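You operate a simulated robot arm through the tools that you are given. There is no shell and no other tool.

The job below is to be done with a simulated robot arm. You get a single attempt, and the scene is never put back.

Task
Swap the blue housing on the two-dot pallet for the green one.
Fine: the pallet stays on its pin; open its clamp, stand the blue housing in the good tray's two-dot pocket, seat the green one and clamp it. Set down upright: blue-banded lidded housing.

It is judged by the outcome, as a careful person would: the job done as asked, and still so three seconds after it is handed in. It fails if anything else is knocked over, pushed out of place, dropped, spilled or broken.

Robot
A 6-joint arm with a two-finger parallel gripper, fixed in place. Base frame: the origin is at the foot of the arm, x ahead of it, y to its left, z up. Lengths are in cm, angles in rad, forces in N, time in s.
Its first joint turns from -2.897 to 2.897 rad. Payload 3.91 kg.
The TCP is the grasp point between the finger pads, 3 cm short of the fingertips. In the tool frame z runs along the fingers and y along their closing line. The gripper opens to 11 cm. The fingers are 2 cm wide and 1 cm thick; the gripper's body (4.8 by 11.2 cm) begins 5.5 cm behind the TCP.
Orientation is told as [roll, pitch, yaw] about the base's x, y, z axes, in that order, counted from this pose: with the fingers straight down and closing along the base's y, the tool's x points along the base's -x, its y along +y and its z along -z.

Tools
- The arm moves only by the tool nudge_tool. Its argument "plan" is a list of rows, each a list of 7 numbers: the turn, a rotation vector about the tool's x, y, z in units of 180 degrees (1.0 is 180 degrees), then the shift along the tool's x, y, z in units of 150 mm (1.0 is 150 mm), then the closure, from 0 (fully open) to 1 (shut). In form: [[wx, wy, wz, dx, dy, dz, claw], ...]. A call has 1 to 20 rows; each row is the pose to reach, as a shift and turn from the pose commanded when the call began, along the tool's axes at that moment. A call with a number of a shift or a turn outside -1 to 1 is refused whole. Rows are played at 5 a second. More than 5 cm and 0.15 rad between two rows, or a gripper value outside its range, and nothing of the call is played. A pose out of reach is approached as far as the arm can. The call stops where the force on the tool passes 40 N (or 10 N more than at its start, if that is more) or the arm is blocked; 0.2 s more then pass. Each finger travels about 10.8 cm/s and halts on what it meets, pressing with about 29 N; the grip force reading is that of the motor and also rises with nothing between the fingers. The clock runs only during rows and for 0.2 s after the last one: add rows that repeat a pose to give the fingers time. The reply holds the time, the measured pose of the TCP, the force on the tool along the base axes, the opening and the grip force, in the units named above and with some noise, with the torque about the TCP (base axes, N m) and any sound that the robot's microphone picked up.
- Cameras (640 x 400 px; columns grow to the right, rows downward): "scene" is fixed at [40, 64.96, 129.31]; the picture's right is [-0.89, -0.46, 0.00], its down [-0.22, 0.43, -0.88] and it looks along [0.41, -0.78, -0.48] (base axes); focal length 277 px, centre (320, 200). "wrist" rides on the gripper at [7.2, 1.7, -10.3] in the tool frame; the picture's right is [-0.23, 0.97, 0.00], its down [-0.76, -0.18, -0.62] and it looks along [-0.61, -0.14, 0.78] (tool axes); focal length 222 px, centre (320, 200). There is no depth. A picture from a camera that has moved, and an enlarged one, comes with that camera's place and axes in the base frame and with its lens.
- grab_frame(camera): a new picture of that camera. It takes no simulated time.
- enlarge(camera, box): a new picture of the part [left, top, right, bottom] of that camera's present view, enlarged. It takes no simulated time.
- sign_off(): hands the job in; it is judged then, once.

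Nothing tells you positions but the pictures and the camera data. Unless the task says otherwise, let go and move clear before handing in.

The tools are called after "Emit:" as a command line: name --pt "numbers of a row" for each row, then --argument value for the rest, lists and objects as JSON in quotes. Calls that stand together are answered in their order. nudge_tool: Moves the arm, as the interface text tells. Its arguments: {"type":"object","properties":{"plan":{"type":"array","items":{"type":"array","items":{"type":"number"}}}},"required":["plan"]} The other tools are called the same way: grab_frame (camera) takes a picture; enlarge (camera, box) takes an enlarged picture of a part of a camera's view; sign_off () hands the job in.

At the start:

```text
t: 0.0
ee_pos: [41.07, -37.39, 105.37]
ee_rot: [0.0, 0.001, -0.001]
force: [-0.3, 0.7, -0.5]
torque: [-0.01, 0.0, -0.02]
finger_gap: 10.98
finger_force: 0.0
```

scene: 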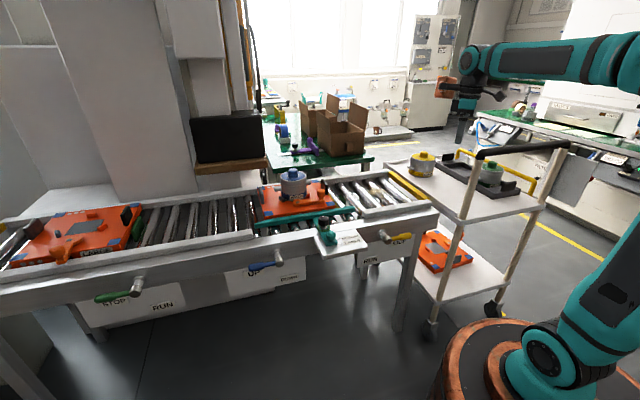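
wrist: 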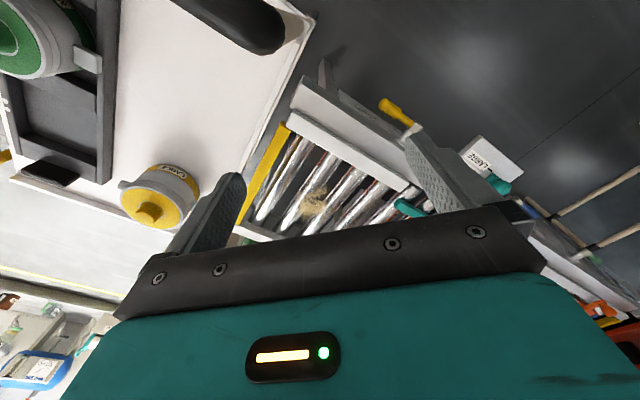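

I see a roller conveyor with orange pallets, a cart with a tray holding a green housing and a yellow housing outside it. I'll look closer at the parts before moving.

Emit:
enlarge --camera "scene" --box '[230, 150, 390, 250]'

Emit:
enlarge --camera "scene" --box '[390, 130, 550, 230]'

Emit:
enlarge --camera "scene" --box '[0, 180, 160, 280]'

Emit:
enlarge --camera "scene" --box '[380, 210, 540, 310]'

Emit:
enlarge --camera "scene" --box '[80, 230, 400, 330]'

```text
4.00 times, centred on (310, 200) of scene
camera zoom: at [40.0, 64.96, 129.31], right [-0.89, -0.46, 0.0], down [-0.22, 0.43, -0.88], along [0.41, -0.78, -0.48], focal length 1110 px, centre (360, 200)
```

zoom: 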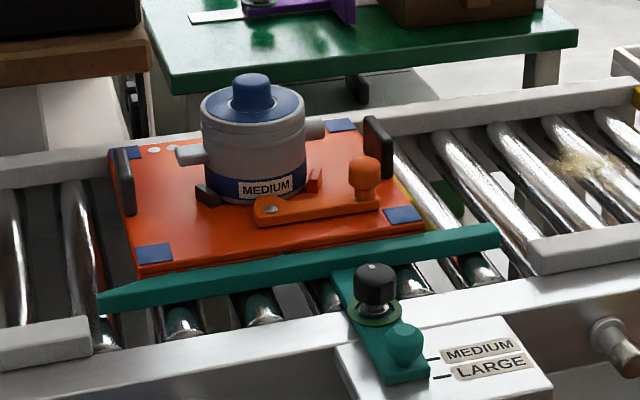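

```text
4.00 times, centred on (470, 180) of scene
camera zoom: at [40.0, 64.96, 129.31], right [-0.89, -0.46, 0.0], down [-0.22, 0.43, -0.88], along [0.41, -0.78, -0.48], focal length 1110 px, centre (-280, 280)
```

zoom: 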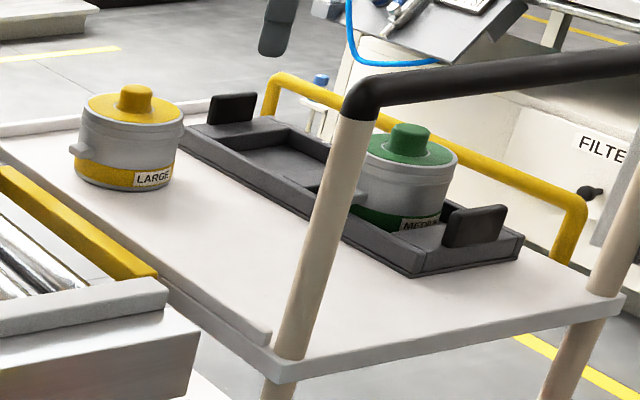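

```text
4.00 times, centred on (80, 230) of scene
camera zoom: at [40.0, 64.96, 129.31], right [-0.89, -0.46, 0.0], down [-0.22, 0.43, -0.88], along [0.41, -0.78, -0.48], focal length 1110 px, centre (1280, 80)
```

zoom: 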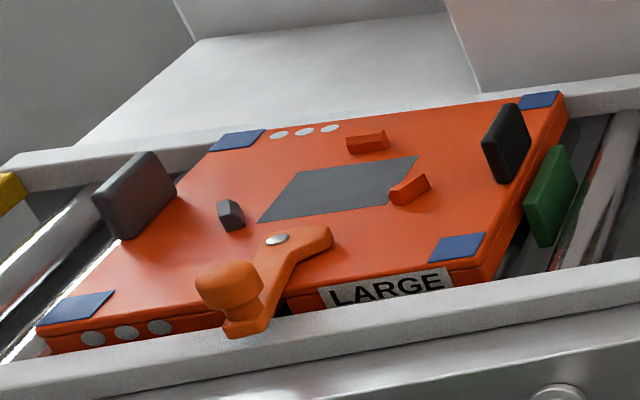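

```text
4.00 times, centred on (460, 260) of scene
camera zoom: at [40.0, 64.96, 129.31], right [-0.89, -0.46, 0.0], down [-0.22, 0.43, -0.88], along [0.41, -0.78, -0.48], focal length 1110 px, centre (-240, -40)
```

zoom: 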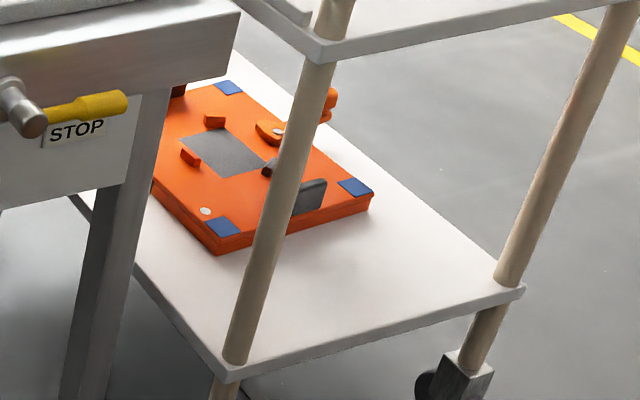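

```text
2.00 times, centred on (240, 280) of scene
camera zoom: at [40.0, 64.96, 129.31], right [-0.89, -0.46, 0.0], down [-0.22, 0.43, -0.88], along [0.41, -0.78, -0.48], focal length 555 px, centre (480, 40)
```

zoom: 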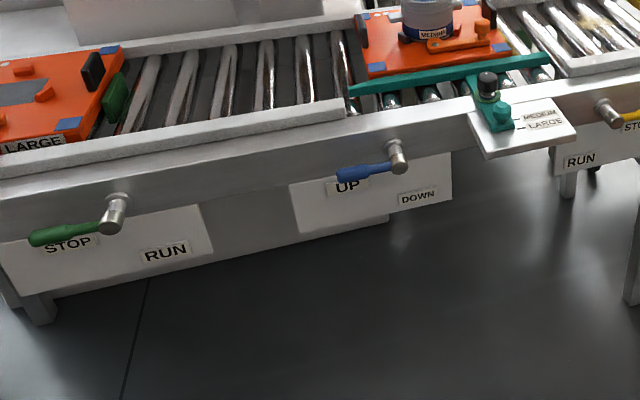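

The cart is at an angle with a handle bar close under the gripper (about z 98), so I'll keep high. I'm enlarging more regions to find the good tray and its dots before I move.

Emit:
enlarge --camera "wrist" --box '[0, 0, 320, 200]'

Emit:
enlarge --camera "wrist" --box '[320, 50, 640, 250]'

Emit:
enlarge --camera "scene" --box '[250, 80, 410, 180]'

Emit:
enlarge --camera "scene" --box '[480, 80, 640, 180]'

Emit:
enlarge --camera "scene" --box '[400, 20, 640, 170]'

```text
2.00 times, centred on (160, 100) of wrist
camera zoom: at [33.79, -35.8, 115.62], right [0.23, 0.97, 0.0], down [0.76, -0.18, 0.62], along [0.61, -0.14, -0.78], focal length 444 px, centre (640, 400)
```

zoom: 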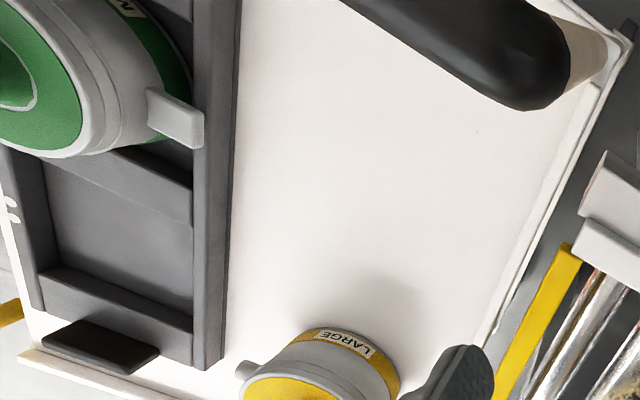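

```text
2.00 times, centred on (480, 150) of wrist
camera zoom: at [33.79, -35.8, 115.62], right [0.23, 0.97, 0.0], down [0.76, -0.18, 0.62], along [0.61, -0.14, -0.78], focal length 444 px, centre (0, 300)
```

zoom: 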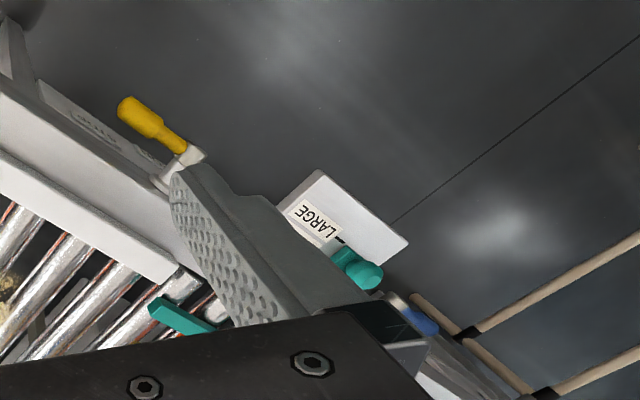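

```text
4.00 times, centred on (330, 130) of scene
camera zoom: at [40.0, 64.96, 129.31], right [-0.89, -0.46, 0.0], down [-0.22, 0.43, -0.88], along [0.41, -0.78, -0.48], focal length 1110 px, centre (280, 480)
```

zoom: 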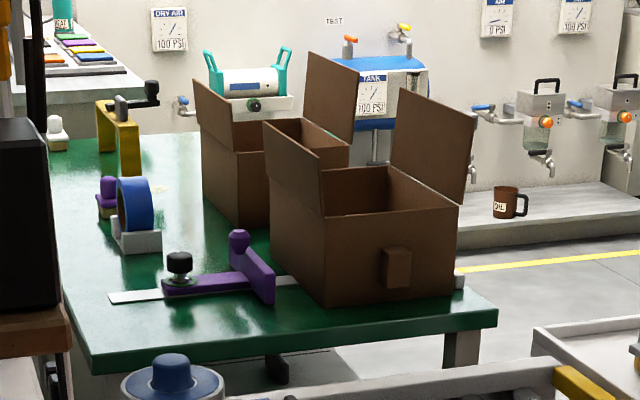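

```text
4.00 times, centred on (560, 130) of scene
camera zoom: at [40.0, 64.96, 129.31], right [-0.89, -0.46, 0.0], down [-0.22, 0.43, -0.88], along [0.41, -0.78, -0.48], focal length 1110 px, centre (-640, 480)
```

zoom: 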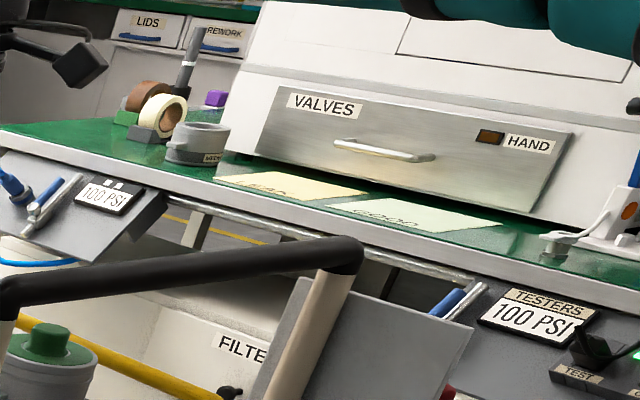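

```text
2.67 times, centred on (520, 95) of scene
camera zoom: at [40.0, 64.96, 129.31], right [-0.89, -0.46, 0.0], down [-0.22, 0.43, -0.88], along [0.41, -0.78, -0.48], focal length 740 px, centre (-213, 480)
```

zoom: 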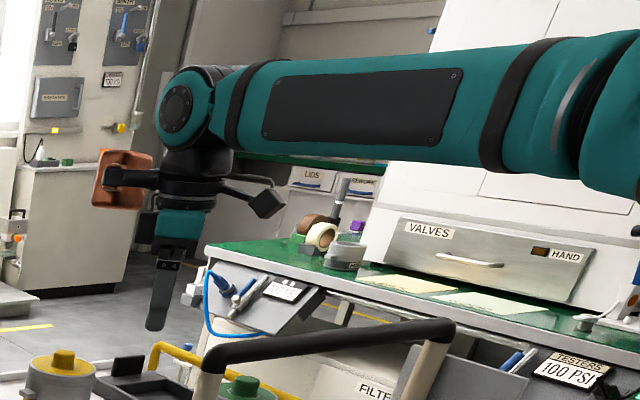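

The dark tray on the cart has two pockets (green in one, the other empty). I'm raising the arm and moving over the cart to read the tray from above.

Emit:
nudge_tool --pt "0 0 0 0 0 -0.3 0" --pt "0 0 0 0 0 -0.6 0" --pt "0 0 0 0 -0.3 -0.8 0" --pt "0 0 0 0.1 -0.6 -0.8 0" --pt "0 0 0 0.2 -0.85 -0.8 0" --pt "0 0 0 0.2 -1.0 -0.8 0" --pt "0 0 0 0.2 -1.0 -0.8 0"

Emit:
grab_frame --camera "wrist"

Emit:
grab_frame --camera "scene"

```text
refused: row 3 steps farther than a row can; nothing moved
```

```text
taken
camera wrist: at [33.79, -35.8, 115.62], right [0.23, 0.97, 0.0], down [0.76, -0.18, 0.62], along [0.61, -0.14, -0.78], focal length 222 px, centre (320, 200)
```

wrist: 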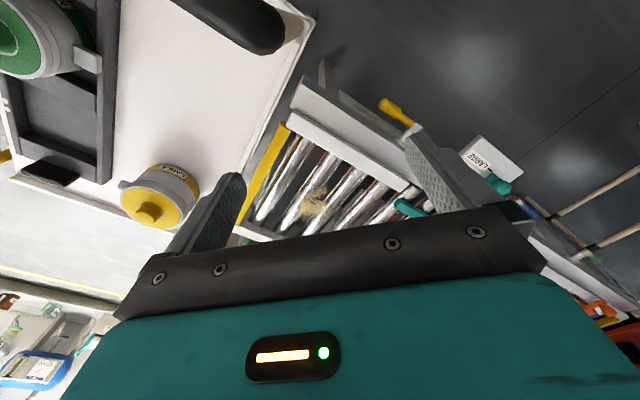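

```text
taken
```

scene: 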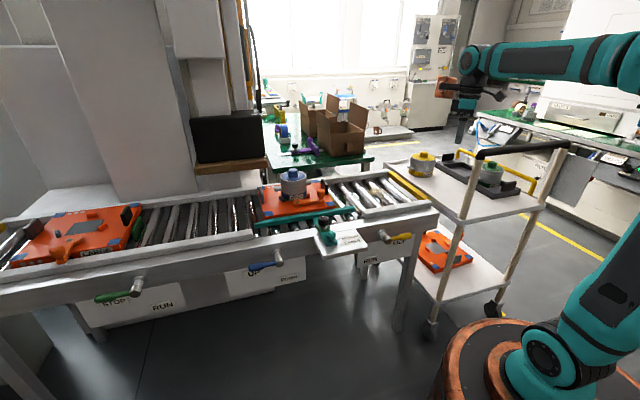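

The step limit counts the total distance per row, so I'm resending the same move in smaller rows.

Emit:
nudge_tool --pt "0 0 0 0 0 -0.3 0" --pt "0 0 0 0 0 -0.6 0" --pt "0 0 0 0 -0.1 -0.8 0" --pt "0 0 0 0.05 -0.4 -0.8 0" --pt "0 0 0 0.1 -0.7 -0.8 0" --pt "0 0 0 0.2 -1.0 -0.8 0" --pt "0 0 0 0.2 -1.0 -0.8 0"

Emit:
grab_frame --camera "wrist"

Emit:
grab_frame --camera "scene"

```text
t: 1.6
ee_pos: [38.11, -52.35, 117.4]
ee_rot: [0.0, 0.0, 0.001]
force: [-0.3, 0.1, -0.6]
torque: [0.01, -0.02, -0.01]
finger_gap: 11.0
finger_force: 0.1
```

```text
taken
camera wrist: at [30.85, -50.72, 127.7], right [0.23, 0.97, 0.0], down [0.76, -0.18, 0.62], along [0.61, -0.14, -0.78], focal length 222 px, centre (320, 200)
```

wrist: 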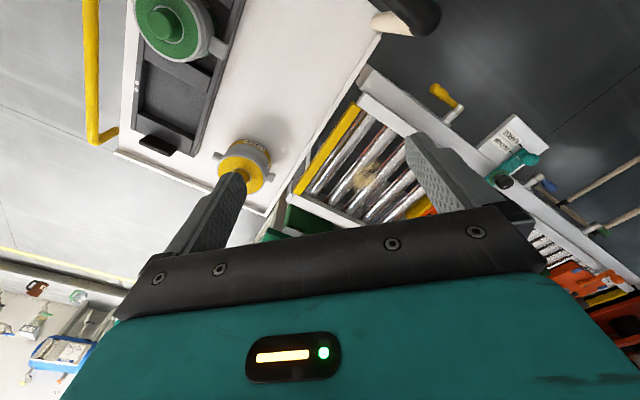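

```text
taken
```

scene: 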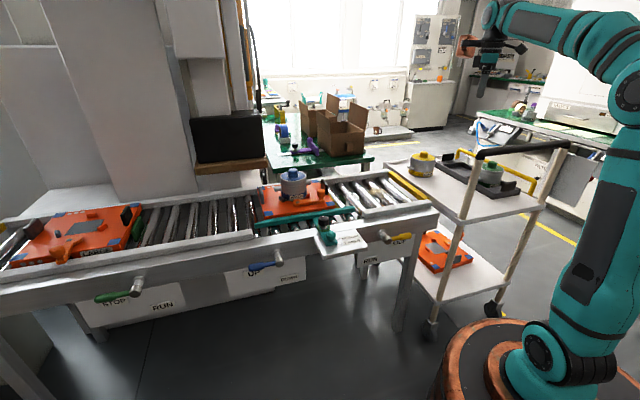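

Emit:
enlarge --camera "wrist" --box '[80, 0, 280, 200]'

Emit:
nudge_tool --pt "0 0 0 0.2 -0.2 0 0" --pt "0 0 0 0.4 -0.4 0 0" --pt "0 0 0 0.6 -0.6 0 0" --pt "0 0 0 0.8 -0.8 0 0" --pt "0 0 0 0.8 -1.0 0 0" --pt "0 0 0 0.8 -1.0 0 0"

Emit:
grab_frame --camera "wrist"

```text
2.00 times, centred on (180, 100) of wrist
camera zoom: at [30.85, -50.72, 127.7], right [0.23, 0.97, 0.0], down [0.76, -0.18, 0.62], along [0.61, -0.14, -0.78], focal length 444 px, centre (600, 400)
```

zoom: 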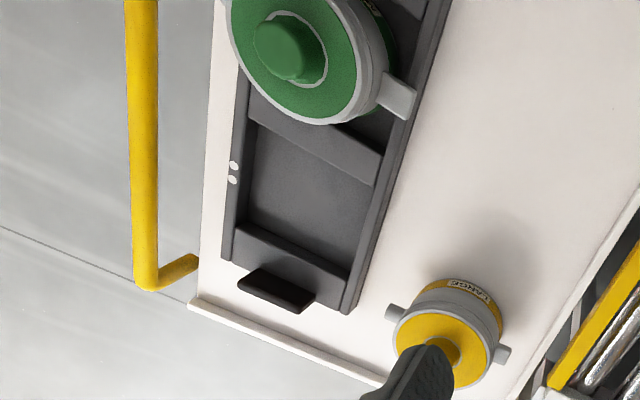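

```text
t: 3.0
ee_pos: [25.98, -67.5, 117.23]
ee_rot: [0.0, 0.001, 0.0]
force: [-0.2, -0.1, 0.1]
torque: [-0.01, 0.03, 0.0]
finger_gap: 11.03
finger_force: 0.0
```

```text
taken
camera wrist: at [18.75, -65.85, 127.65], right [0.23, 0.97, 0.0], down [0.76, -0.18, 0.62], along [0.61, -0.14, -0.78], focal length 222 px, centre (320, 200)
```

wrist: 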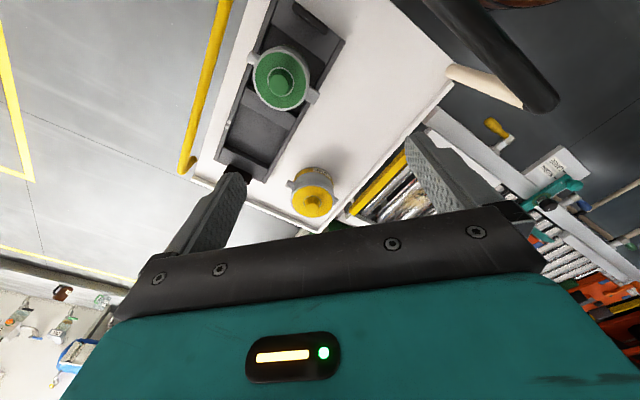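

Two white dots sit beside the empty pocket, so that looks like the two-dot pocket. I'm enlarging to check for tray labels and the dots of the pocket under the green housing.

Emit:
enlarge --camera "wrist" --box '[180, 0, 360, 200]'

Emit:
enlarge --camera "wrist" --box '[230, 0, 350, 120]'

```text
2.00 times, centred on (270, 100) of wrist
camera zoom: at [18.75, -65.85, 127.65], right [0.23, 0.97, 0.0], down [0.76, -0.18, 0.62], along [0.61, -0.14, -0.78], focal length 444 px, centre (420, 400)
```

zoom: 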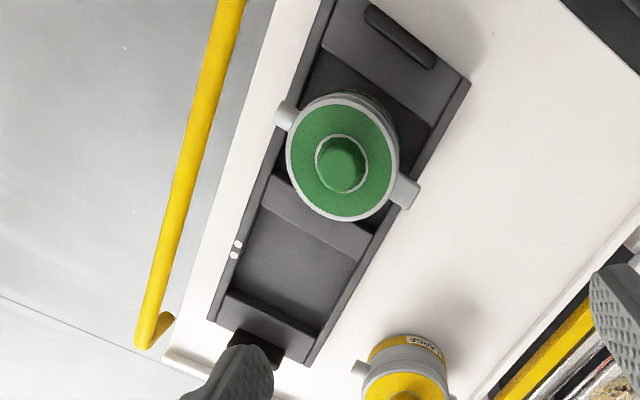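

```text
3.33 times, centred on (290, 60) of wrist
camera zoom: at [18.75, -65.85, 127.65], right [0.23, 0.97, 0.0], down [0.76, -0.18, 0.62], along [0.61, -0.14, -0.78], focal length 740 px, centre (420, 667)
```

zoom: 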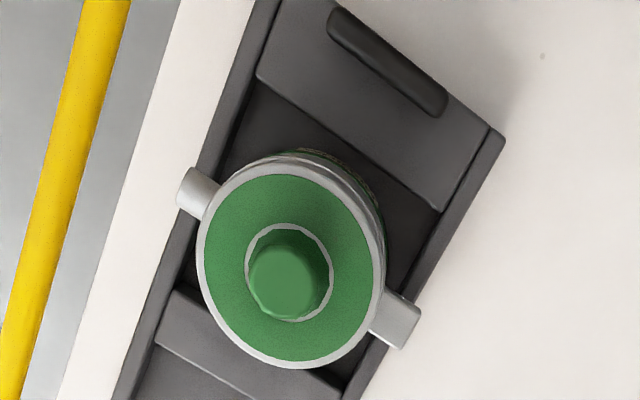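

Emit:
enlarge --camera "scene" --box '[430, 150, 530, 210]'

Emit:
enlarge --camera "scene" --box '[520, 90, 640, 160]'

Emit:
enlarge --camera "scene" --box '[250, 160, 350, 220]'

```text
6.40 times, centred on (480, 180) of scene
camera zoom: at [40.0, 64.96, 129.31], right [-0.89, -0.46, 0.0], down [-0.22, 0.43, -0.88], along [0.41, -0.78, -0.48], focal length 1775 px, centre (-704, 328)
```

zoom: 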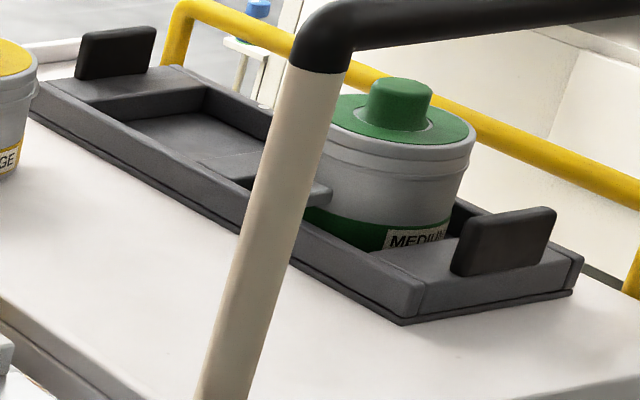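

```text
5.33 times, centred on (580, 125) of scene
camera zoom: at [40.0, 64.96, 129.31], right [-0.89, -0.46, 0.0], down [-0.22, 0.43, -0.88], along [0.41, -0.78, -0.48], focal length 1479 px, centre (-1067, 600)
```

zoom: 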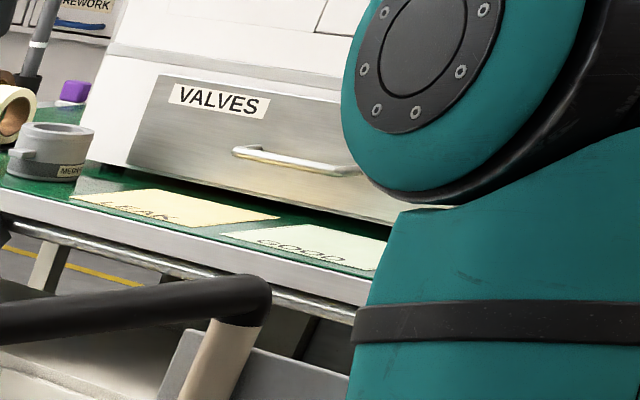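

```text
6.40 times, centred on (300, 190) of scene
camera zoom: at [40.0, 64.96, 129.31], right [-0.89, -0.46, 0.0], down [-0.22, 0.43, -0.88], along [0.41, -0.78, -0.48], focal length 1775 px, centre (448, 264)
```

zoom: 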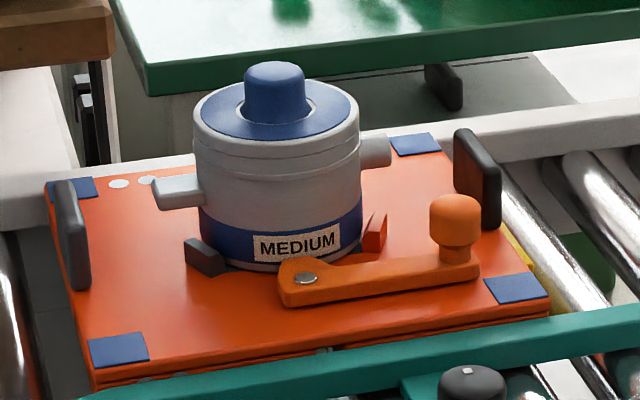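

Triangulating gives the green housing axis at about (25.5, -74.7) with its knob top near z 84, standing on the cart tray. I'm moving across at height to look at the pallet next.

Emit:
nudge_tool --pt "0 0 0 -0.2 0.2 0 0" --pt "0 0 0 -0.4 0.4 0 0" --pt "0 0 0 -0.6 0.6 0 0" --pt "0 0 0 -0.8 0.8 0 0" --pt "0 0 0 -1 1 0 0"

Emit:
nudge_tool --pt "0 0 0 -0.2 0.2 0 0" --pt "0 0 0 -0.4 0.4 0 0" --pt "0 0 0 -0.6 0.6 0 0" --pt "0 0 0 -0.8 0.8 0 0" --pt "0 0 0 -1 1 0 0"

Emit:
nudge_tool --pt "0 0 0 -0.2 0.2 0 0" --pt "0 0 0 -0.4 0.4 0 0" --pt "0 0 0 -0.6 0.6 0 0" --pt "0 0 0 -0.8 0.8 0 0" --pt "0 0 0 -1 1 0 0" --pt "0 0 0 -1 1 0 0"

Emit:
grab_frame --camera "wrist"

Emit:
grab_frame --camera "scene"

```text
t: 4.2
ee_pos: [41.0, -52.51, 117.21]
ee_rot: [0.001, 0.001, -0.004]
force: [0.3, -0.4, 0.1]
torque: [-0.02, -0.02, 0.02]
finger_gap: 11.01
finger_force: 0.0
```

```text
t: 5.4
ee_pos: [56.19, -37.49, 117.32]
ee_rot: [-0.001, -0.001, -0.002]
force: [-0.5, -0.3, 0.5]
torque: [0.03, -0.03, 0.04]
finger_gap: 10.99
finger_force: 0.1
```

```text
t: 6.8
ee_pos: [71.08, -22.45, 117.39]
ee_rot: [-0.001, -0.001, -0.001]
force: [0.3, -0.5, 0.1]
torque: [-0.02, 0.01, 0.02]
finger_gap: 10.99
finger_force: 0.0
```

```text
taken
camera wrist: at [63.85, -20.81, 127.69], right [0.23, 0.97, 0.0], down [0.76, -0.18, 0.62], along [0.61, -0.14, -0.78], focal length 222 px, centre (320, 200)
```

wrist: 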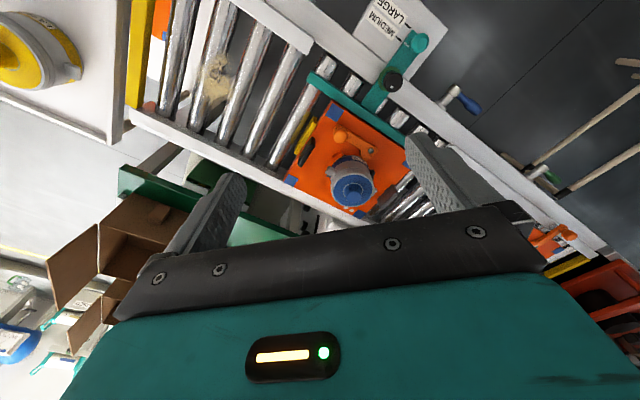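

```text
taken
```

scene: 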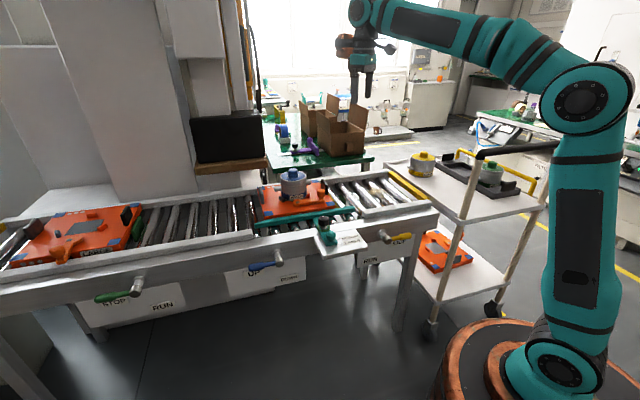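

Emit:
enlarge --camera "wrist" --box '[270, 80, 430, 220]'

Emit:
enlarge --camera "wrist" --box '[300, 0, 480, 140]'

```text
2.86 times, centred on (350, 150) of wrist
camera zoom: at [63.85, -20.81, 127.69], right [0.23, 0.97, 0.0], down [0.76, -0.18, 0.62], along [0.61, -0.14, -0.78], focal length 635 px, centre (234, 343)
```

zoom: 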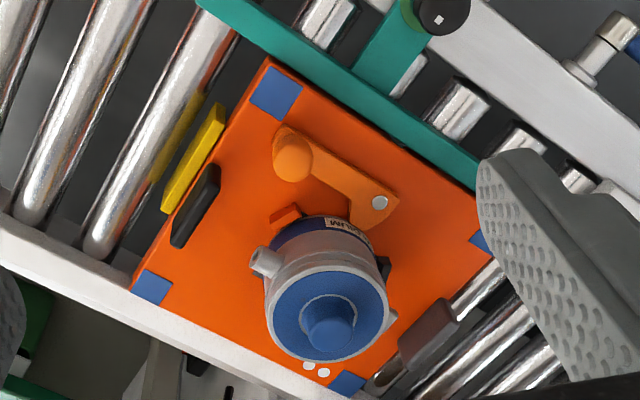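

```text
2.86 times, centred on (390, 70) of wrist
camera zoom: at [63.85, -20.81, 127.69], right [0.23, 0.97, 0.0], down [0.76, -0.18, 0.62], along [0.61, -0.14, -0.78], focal length 635 px, centre (120, 571)
```

zoom: 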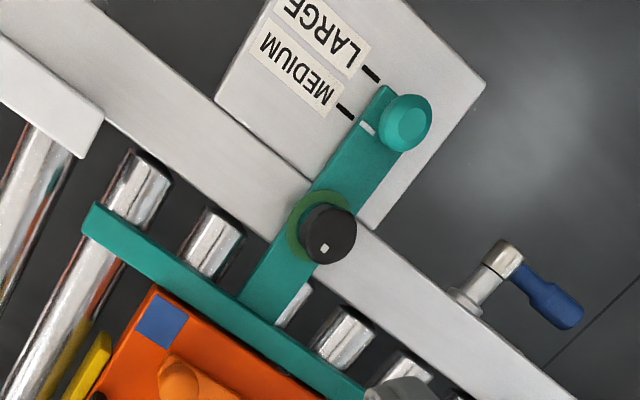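

The pallet holds the blue housing (knob top near (96, -20, 87)), with the orange clamp lever on the robot side. I'm moving closer to see the clamp and stops.

Emit:
nudge_tool --pt "0 0 0 -0.15 0.1 0.1 0" --pt "0 0 0 -0.3 0.2 0.25 0" --pt "0 0 0 -0.45 0.3 0.4 0" --pt "0 0 0 -0.6 0.4 0.55 0" --pt "0 0 0 -0.75 0.45 0.65 0" --pt "0 0 0 -0.9 0.5 0.75 0" --pt "0 0 0 -0.9 0.5 0.75 0"

Emit:
grab_frame --camera "wrist"

Emit:
grab_frame --camera "scene"

```text
t: 8.4
ee_pos: [84.52, -14.91, 106.08]
ee_rot: [0.001, -0.001, 0.0]
force: [-0.4, -0.5, -0.2]
torque: [-0.02, 0.03, 0.02]
finger_gap: 10.97
finger_force: 0.1
```

```text
taken
camera wrist: at [77.29, -13.24, 116.34], right [0.23, 0.97, 0.0], down [0.76, -0.18, 0.62], along [0.61, -0.14, -0.78], focal length 222 px, centre (320, 200)
```

wrist: 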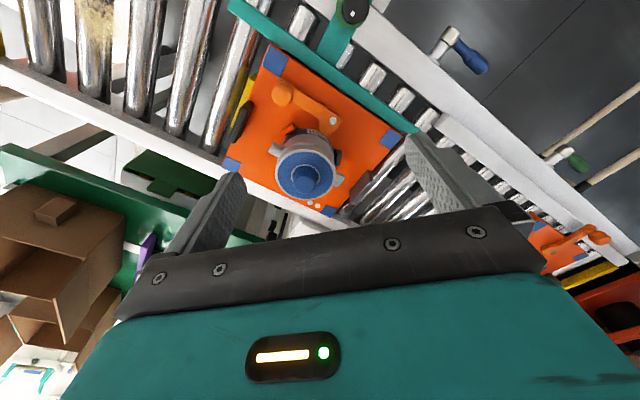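

```text
taken
```

scene: 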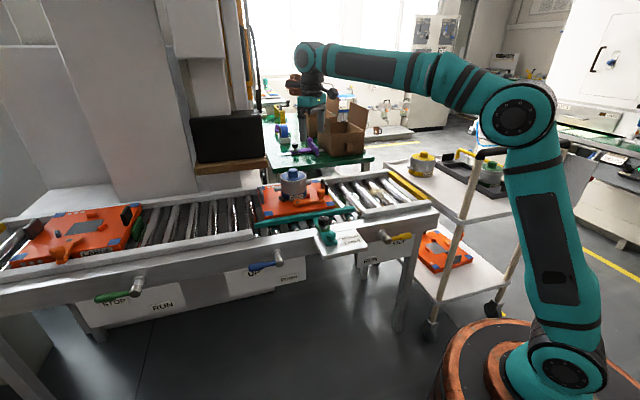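

Emit:
enlarge --camera "wrist" --box '[220, 40, 420, 220]'

Emit:
enlarge --camera "wrist" --box '[260, 70, 360, 160]'

Emit:
enlarge --camera "wrist" --box '[520, 200, 640, 360]'

```text
2.22 times, centred on (320, 130) of wrist
camera zoom: at [77.29, -13.24, 116.34], right [0.23, 0.97, 0.0], down [0.76, -0.18, 0.62], along [0.61, -0.14, -0.78], focal length 494 px, centre (320, 356)
```

zoom: 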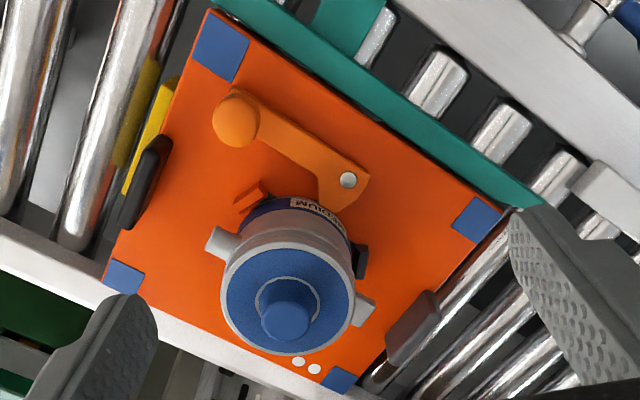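

```text
4.44 times, centred on (310, 115) of wrist
camera zoom: at [77.29, -13.24, 116.34], right [0.23, 0.97, 0.0], down [0.76, -0.18, 0.62], along [0.61, -0.14, -0.78], focal length 987 px, centre (364, 578)
```

zoom: 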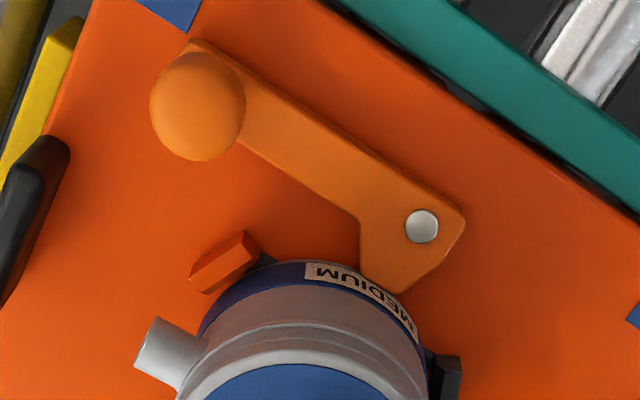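

```text
2.50 times, centred on (580, 280) of wrist
camera zoom: at [77.29, -13.24, 116.34], right [0.23, 0.97, 0.0], down [0.76, -0.18, 0.62], along [0.61, -0.14, -0.78], focal length 555 px, centre (-330, 0)
```

zoom: 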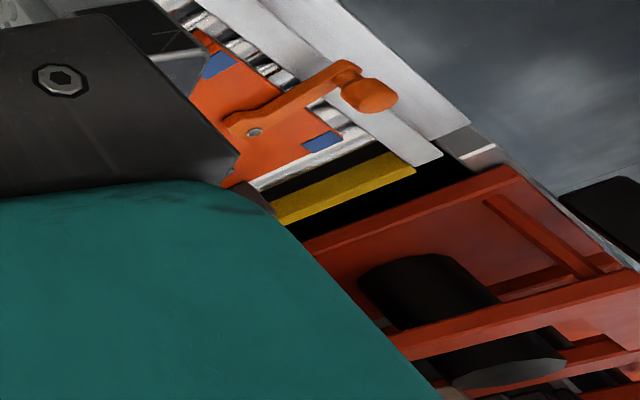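

From two views I place the blue housing axis at about (96.2, -20.3), the clamp pivot at (91.1, -14.2) and its ball knob at (84.4, -20.9, 79.3). The pocket and green are turned the same way as the blue. Next I go down toward the clamp knob with a partly open gripper.

Emit:
nudge_tool --pt "0 0 0 0 -0.13 0.15 0.36" --pt "0 0 0 0 -0.26 0.3 0.36" --pt "0 0 0 0.008 -0.4 0.5 0.36" --pt "0 0 0 0.008 -0.4 0.72 0.36" --pt "0 0 0 0.008 -0.4 0.872 0.36" --pt "0 0 0 0.008 -0.4 0.872 0.36"

Emit:
grab_frame --camera "wrist"

Emit:
enlarge --camera "scene" --box '[250, 130, 350, 220]'

```text
t: 9.8
ee_pos: [84.37, -20.85, 93.0]
ee_rot: [0.001, -0.001, 0.002]
force: [-0.5, -0.3, 0.2]
torque: [-0.01, -0.01, 0.01]
finger_gap: 7.02
finger_force: 0.1
```

```text
taken
camera wrist: at [77.11, -19.27, 103.26], right [0.23, 0.97, 0.0], down [0.76, -0.18, 0.62], along [0.61, -0.14, -0.78], focal length 222 px, centre (320, 200)
```

wrist: 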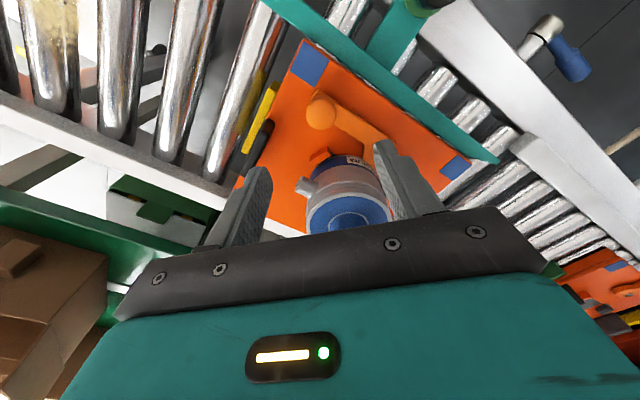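

```text
4.44 times, centred on (300, 175) of scene
camera zoom: at [40.0, 64.96, 129.31], right [-0.89, -0.46, 0.0], down [-0.22, 0.43, -0.88], along [0.41, -0.78, -0.48], focal length 1233 px, centre (409, 311)
```

zoom: 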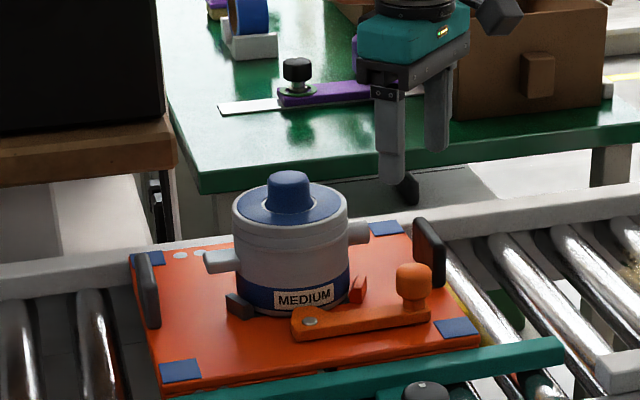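

The knob view confirms my estimate of (84.4, -21.0). I'm descending around it with clearance and then closing.

Emit:
nudge_tool --pt "0 0 0 0 -0.01 0.28 0.36" --pt "0 0 0 0 -0.01 0.56 0.36" --pt "0 0 0 0 -0.01 0.72 0.36" --pt "0 0 0 0 -0.01 0.833 0.36" --pt "0 0 0 0 -0.01 0.833 0.36"

Emit:
grab_frame --camera "wrist"

Emit:
enlarge --camera "scene" --box '[250, 130, 350, 220]'

```text
t: 11.0
ee_pos: [84.57, -21.28, 80.5]
ee_rot: [0.0, -0.001, 0.0]
force: [0.2, 0.0, -0.3]
torque: [0.02, 0.01, -0.01]
finger_gap: 7.03
finger_force: 0.1
```

```text
taken
camera wrist: at [77.14, -19.51, 90.78], right [0.23, 0.97, 0.0], down [0.76, -0.18, 0.62], along [0.61, -0.14, -0.78], focal length 222 px, centre (320, 200)
```

wrist: 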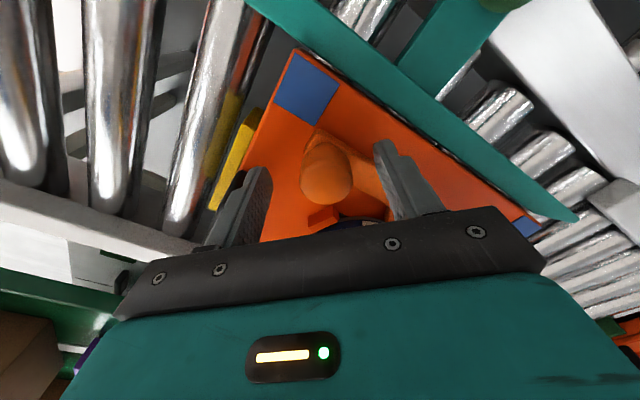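

```text
4.44 times, centred on (300, 175) of scene
camera zoom: at [40.0, 64.96, 129.31], right [-0.89, -0.46, 0.0], down [-0.22, 0.43, -0.88], along [0.41, -0.78, -0.48], focal length 1233 px, centre (409, 311)
```

zoom: 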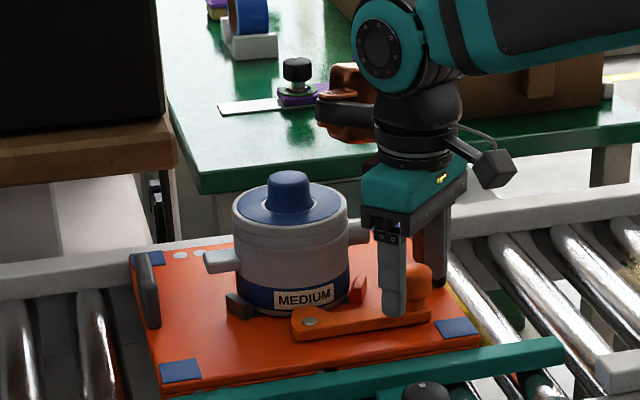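

The fingers straddle the ball knob cleanly. I'm closing on it.

Emit:
nudge_tool --pt "0 0 0 0 0 0 1" --pt "0 0 0 0 0 0 1" --pt "0 0 0 0 0 0 1"

Emit:
grab_frame --camera "wrist"

```text
t: 11.4
ee_pos: [84.26, -20.53, 80.43]
ee_rot: [0.005, 0.004, 0.004]
force: [-12.3, 45.2, 1.5]
torque: [0.93, 0.17, 0.93]
finger_gap: 4.28
finger_force: 29.5
stopped in row 2: the force on the tool passed its limit at 46 N (the readings are from after the stop); the commanded pose is now the measured one
```

```text
taken
camera wrist: at [77.11, -18.96, 90.8], right [0.22, 0.97, 0.0], down [0.76, -0.18, 0.62], along [0.6, -0.13, -0.79], focal length 222 px, centre (320, 200)
```

wrist: 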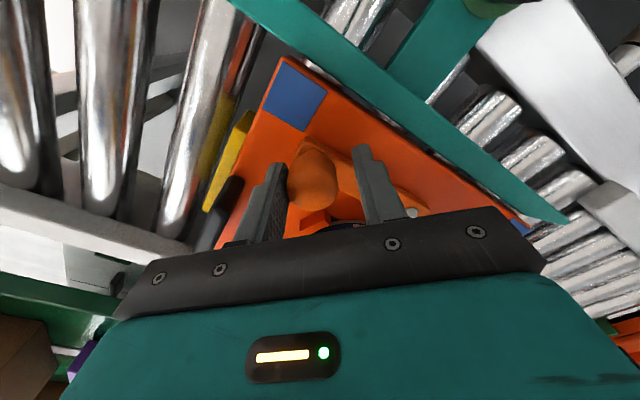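

The fingers stalled at a 4.3 gap, because the right fingertip met the lever's arm instead of the knob. I'm opening, raising so the tips are only at knob height, and re-centring.

Emit:
nudge_tool --pt "0 0 0 0 0 0 0.36" --pt "0 0 0 0 0 0 0.36" --pt "0 0 0 0 -0.02 -0.1 0.36" --pt "0 0 0 0 -0.025 -0.1 0.36"

Emit:
grab_frame --camera "wrist"

Emit:
enlarge --camera "scene" --box '[270, 160, 350, 220]'

```text
t: 12.4
ee_pos: [84.31, -21.34, 81.97]
ee_rot: [0.005, 0.004, 0.003]
force: [0.9, 0.1, -0.1]
torque: [0.03, -0.01, 0.01]
finger_gap: 7.04
finger_force: 0.0
```

```text
taken
camera wrist: at [77.17, -19.72, 92.24], right [0.23, 0.97, 0.0], down [0.76, -0.18, 0.62], along [0.6, -0.14, -0.78], focal length 222 px, centre (320, 200)
```

wrist: 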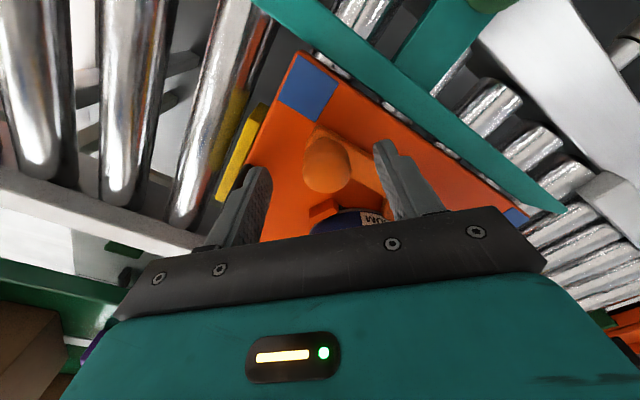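

```text
6.67 times, centred on (310, 190) of scene
camera zoom: at [40.0, 64.96, 129.31], right [-0.89, -0.46, 0.0], down [-0.22, 0.43, -0.88], along [0.41, -0.78, -0.48], focal length 1849 px, centre (387, 267)
```

zoom: 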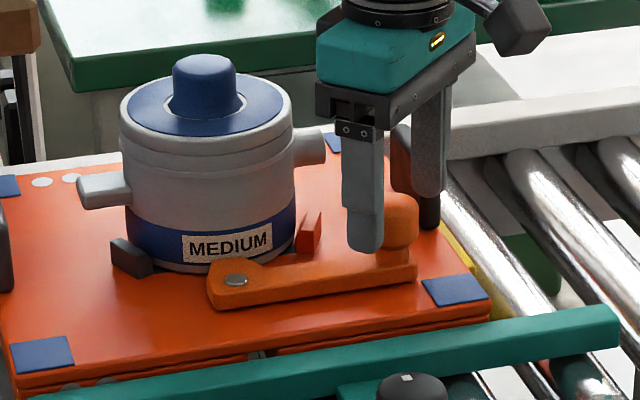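

Fingertips are now at knob height and the knob is about 0.4 cm to the +y side. I'm centring and closing again.

Emit:
nudge_tool --pt "0 0 0 0.01 0.03 0 0.36" --pt "0 0 0 0.01 0.03 0 0.5" --pt "0 0 0 0.01 0.03 0 0.65" --pt "0 0 0 0.01 0.03 0 0.65"

Emit:
grab_frame --camera "wrist"

```text
t: 13.4
ee_pos: [84.22, -20.79, 81.89]
ee_rot: [0.003, 0.004, 0.002]
force: [-8.2, 19.9, -1.7]
torque: [0.57, 0.23, 0.41]
finger_gap: 4.86
finger_force: 10.7
```

```text
taken
camera wrist: at [77.02, -19.22, 92.28], right [0.23, 0.97, 0.0], down [0.76, -0.18, 0.62], along [0.6, -0.14, -0.78], focal length 222 px, centre (320, 200)
```

wrist: 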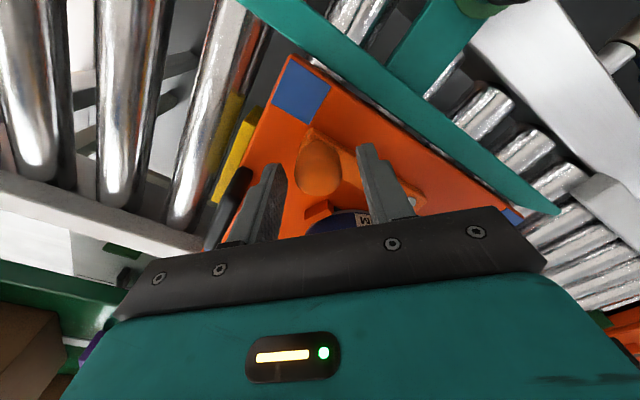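

The right fingertip still stops early; the torque says contact is at the tip's inner corner. I'm zooming in to see what it touches.

Emit:
enlarge --camera "wrist" --box '[260, 120, 420, 220]'

Emit:
enlarge --camera "scene" --box '[290, 165, 350, 205]'

```text
4.00 times, centred on (340, 170) of wrist
camera zoom: at [77.02, -19.22, 92.28], right [0.23, 0.97, 0.0], down [0.76, -0.18, 0.62], along [0.6, -0.14, -0.78], focal length 888 px, centre (240, 320)
```

zoom: 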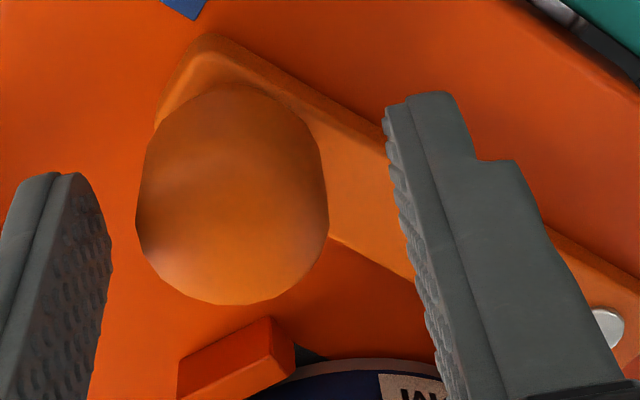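

```text
10.00 times, centred on (320, 185) of scene
camera zoom: at [40.0, 64.96, 129.31], right [-0.89, -0.46, 0.0], down [-0.22, 0.43, -0.88], along [0.41, -0.78, -0.48], focal length 2774 px, centre (320, 350)
```

zoom: 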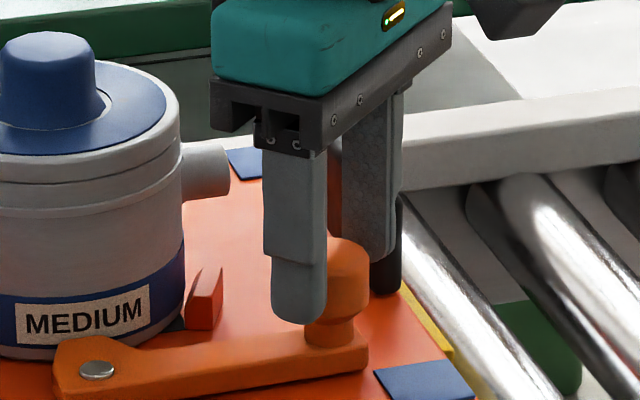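

The lever evidently behaves as a wider body near its arm, so I'll turn the gripper 45° so that the fingers close squarely across the lever. I open first, rotate, and then check.

Emit:
nudge_tool --pt "0 0 0 0 0 0 0.36" --pt "0 0 0 0 0 0 0.36" --pt "0 0 -0.042 0 0 0 0.36" --pt "0 0 -0.084 0 0 0 0.36" --pt "0 0 -0.125 0 0 0 0.36" --pt "0 0 -0.167 0 0 0 0.36" --pt "0 0 -0.208 0 0 0 0.36" --pt "0 0 -0.25 0 0 0 0.36" --pt "0 0 -0.25 0 0 0 0.36"

Emit:
grab_frame --camera "wrist"

```text
t: 15.4
ee_pos: [84.14, -20.89, 81.83]
ee_rot: [0.006, 0.0, 0.787]
force: [-0.3, 0.1, -0.9]
torque: [0.0, 0.03, 0.0]
finger_gap: 7.03
finger_force: 0.0
```

```text
taken
camera wrist: at [77.94, -24.88, 92.22], right [-0.53, 0.85, 0.0], down [0.66, 0.41, 0.62], along [0.53, 0.33, -0.78], focal length 222 px, centre (320, 200)
```

wrist: 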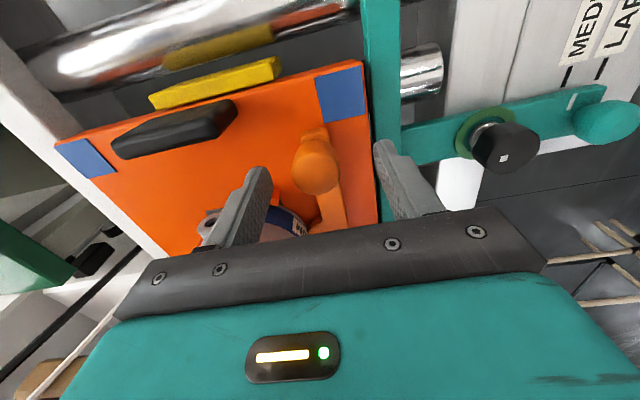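

The knob is centred between the fingers now, with the lever arm running straight between them. Lowering slightly and closing.

Emit:
nudge_tool --pt "0 0 0 0 -0.01 0.06 0.36" --pt "0 0 0 0 -0.01 0.06 0.5" --pt "0 0 0 0 -0.01 0.06 0.65" --pt "0 0 0 0 -0.01 0.06 0.8" --pt "0 0 0 0 -0.01 0.06 0.8"

Emit:
grab_frame --camera "wrist"

```text
t: 16.6
ee_pos: [84.34, -20.96, 81.03]
ee_rot: [0.004, 0.0, 0.786]
force: [0.5, -1.0, 1.6]
torque: [-0.13, -0.08, 0.0]
finger_gap: 2.99
finger_force: 28.7
```

```text
taken
camera wrist: at [78.03, -24.99, 91.34], right [-0.53, 0.85, 0.0], down [0.67, 0.41, 0.62], along [0.53, 0.33, -0.78], focal length 222 px, centre (320, 200)
```

wrist: 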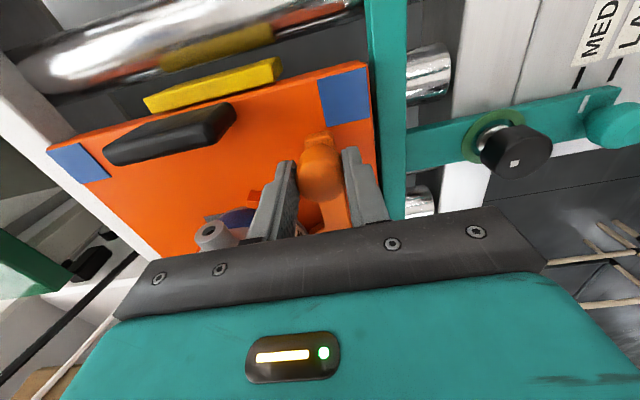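

The knob is held firmly (gap 3.0, little side force). I'm swinging the lever clockwise about its pivot, the way the open lever on the other pallet points, in a first 0.5 rad stretch.

Emit:
nudge_tool --pt "0 0 0.0318 -0.0032 0.0646 0 0.85" --pt "0 0 0.0637 -0.0129 0.1285 0 0.85" --pt "0 0 0.0955 -0.0289 0.1912 0 0.85" --pt "0 0 0.1273 -0.0511 0.252 0 0.85" --pt "0 0 0.1592 -0.0792 0.3102 0 0.85"

Emit:
grab_frame --camera "wrist"

Emit:
enlarge --camera "scene" --box '[250, 140, 350, 220]'

```text
t: 17.8
ee_pos: [81.82, -16.78, 81.02]
ee_rot: [0.004, 0.002, 0.285]
force: [-1.1, 1.8, 1.1]
torque: [-0.02, -0.51, 0.08]
finger_gap: 3.01
finger_force: 29.3
```

```text
taken
camera wrist: at [74.45, -17.35, 91.36], right [-0.06, 1.0, 0.0], down [0.78, 0.04, 0.62], along [0.62, 0.04, -0.78], focal length 222 px, centre (320, 200)
```

wrist: 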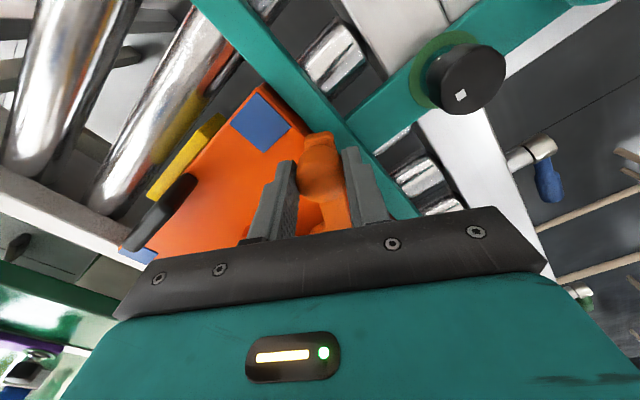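

```text
5.00 times, centred on (300, 180) of scene
camera zoom: at [40.0, 64.96, 129.31], right [-0.89, -0.46, 0.0], down [-0.22, 0.43, -0.88], along [0.41, -0.78, -0.48], focal length 1387 px, centre (420, 300)
```

zoom: 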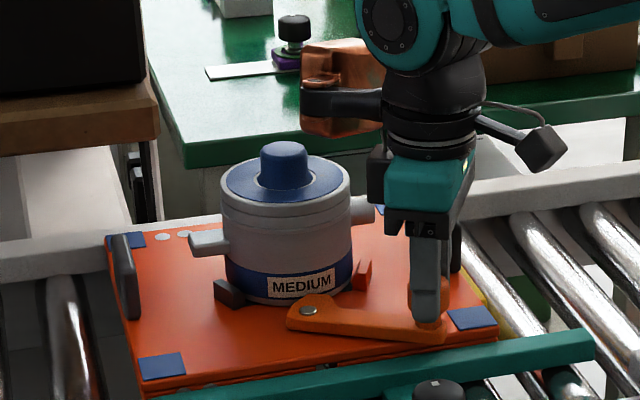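

The lever turns freely with little force. On the other pallet the open lever sits roughly 75° from closed, so I'm continuing toward that while watching the force.

Emit:
nudge_tool --pt "0 0 0.0318 -0.0032 0.0646 0 0.85" --pt "0 0 0.0637 -0.0129 0.1285 0 0.85" --pt "0 0 0.0955 -0.0289 0.1912 0 0.85" --pt "0 0 0.1273 -0.0511 0.252 0 0.85" --pt "0 0 0.1592 -0.0792 0.3102 0 0.85" --pt "0 0 0.191 -0.113 0.3653 0 0.85"

Emit:
grab_frame --camera "wrist"

Emit:
enlarge --camera "scene" --box '[250, 140, 350, 220]'

```text
t: 19.2
ee_pos: [81.87, -10.97, 80.88]
ee_rot: [0.001, 0.004, -0.314]
force: [0.4, 1.5, -0.2]
torque: [-0.1, 0.14, 0.05]
finger_gap: 2.98
finger_force: 29.2
```

```text
taken
camera wrist: at [75.58, -7.29, 91.37], right [0.52, 0.86, 0.0], down [0.67, -0.41, 0.62], along [0.53, -0.32, -0.78], focal length 222 px, centre (320, 200)
```

wrist: 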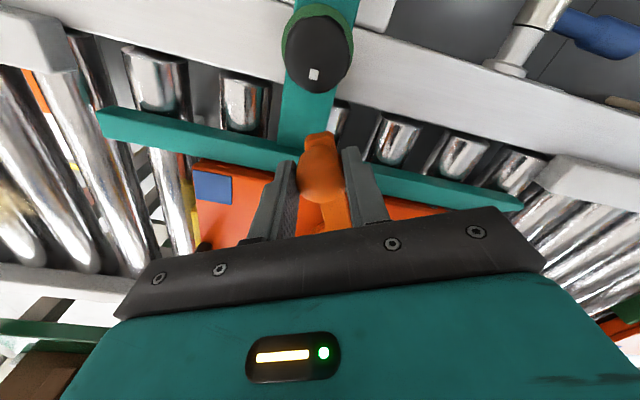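

```text
5.00 times, centred on (300, 180) of scene
camera zoom: at [40.0, 64.96, 129.31], right [-0.89, -0.46, 0.0], down [-0.22, 0.43, -0.88], along [0.41, -0.78, -0.48], focal length 1387 px, centre (420, 300)
```

zoom: 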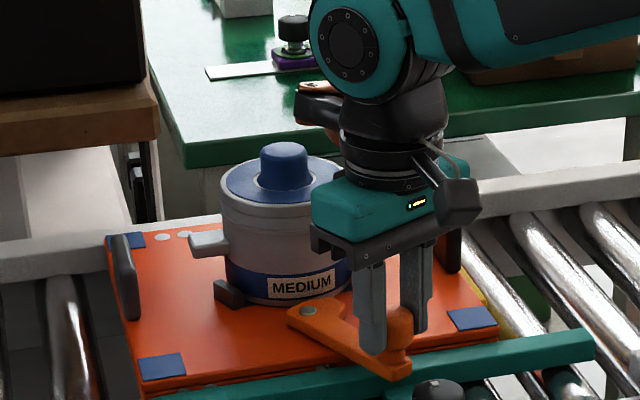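

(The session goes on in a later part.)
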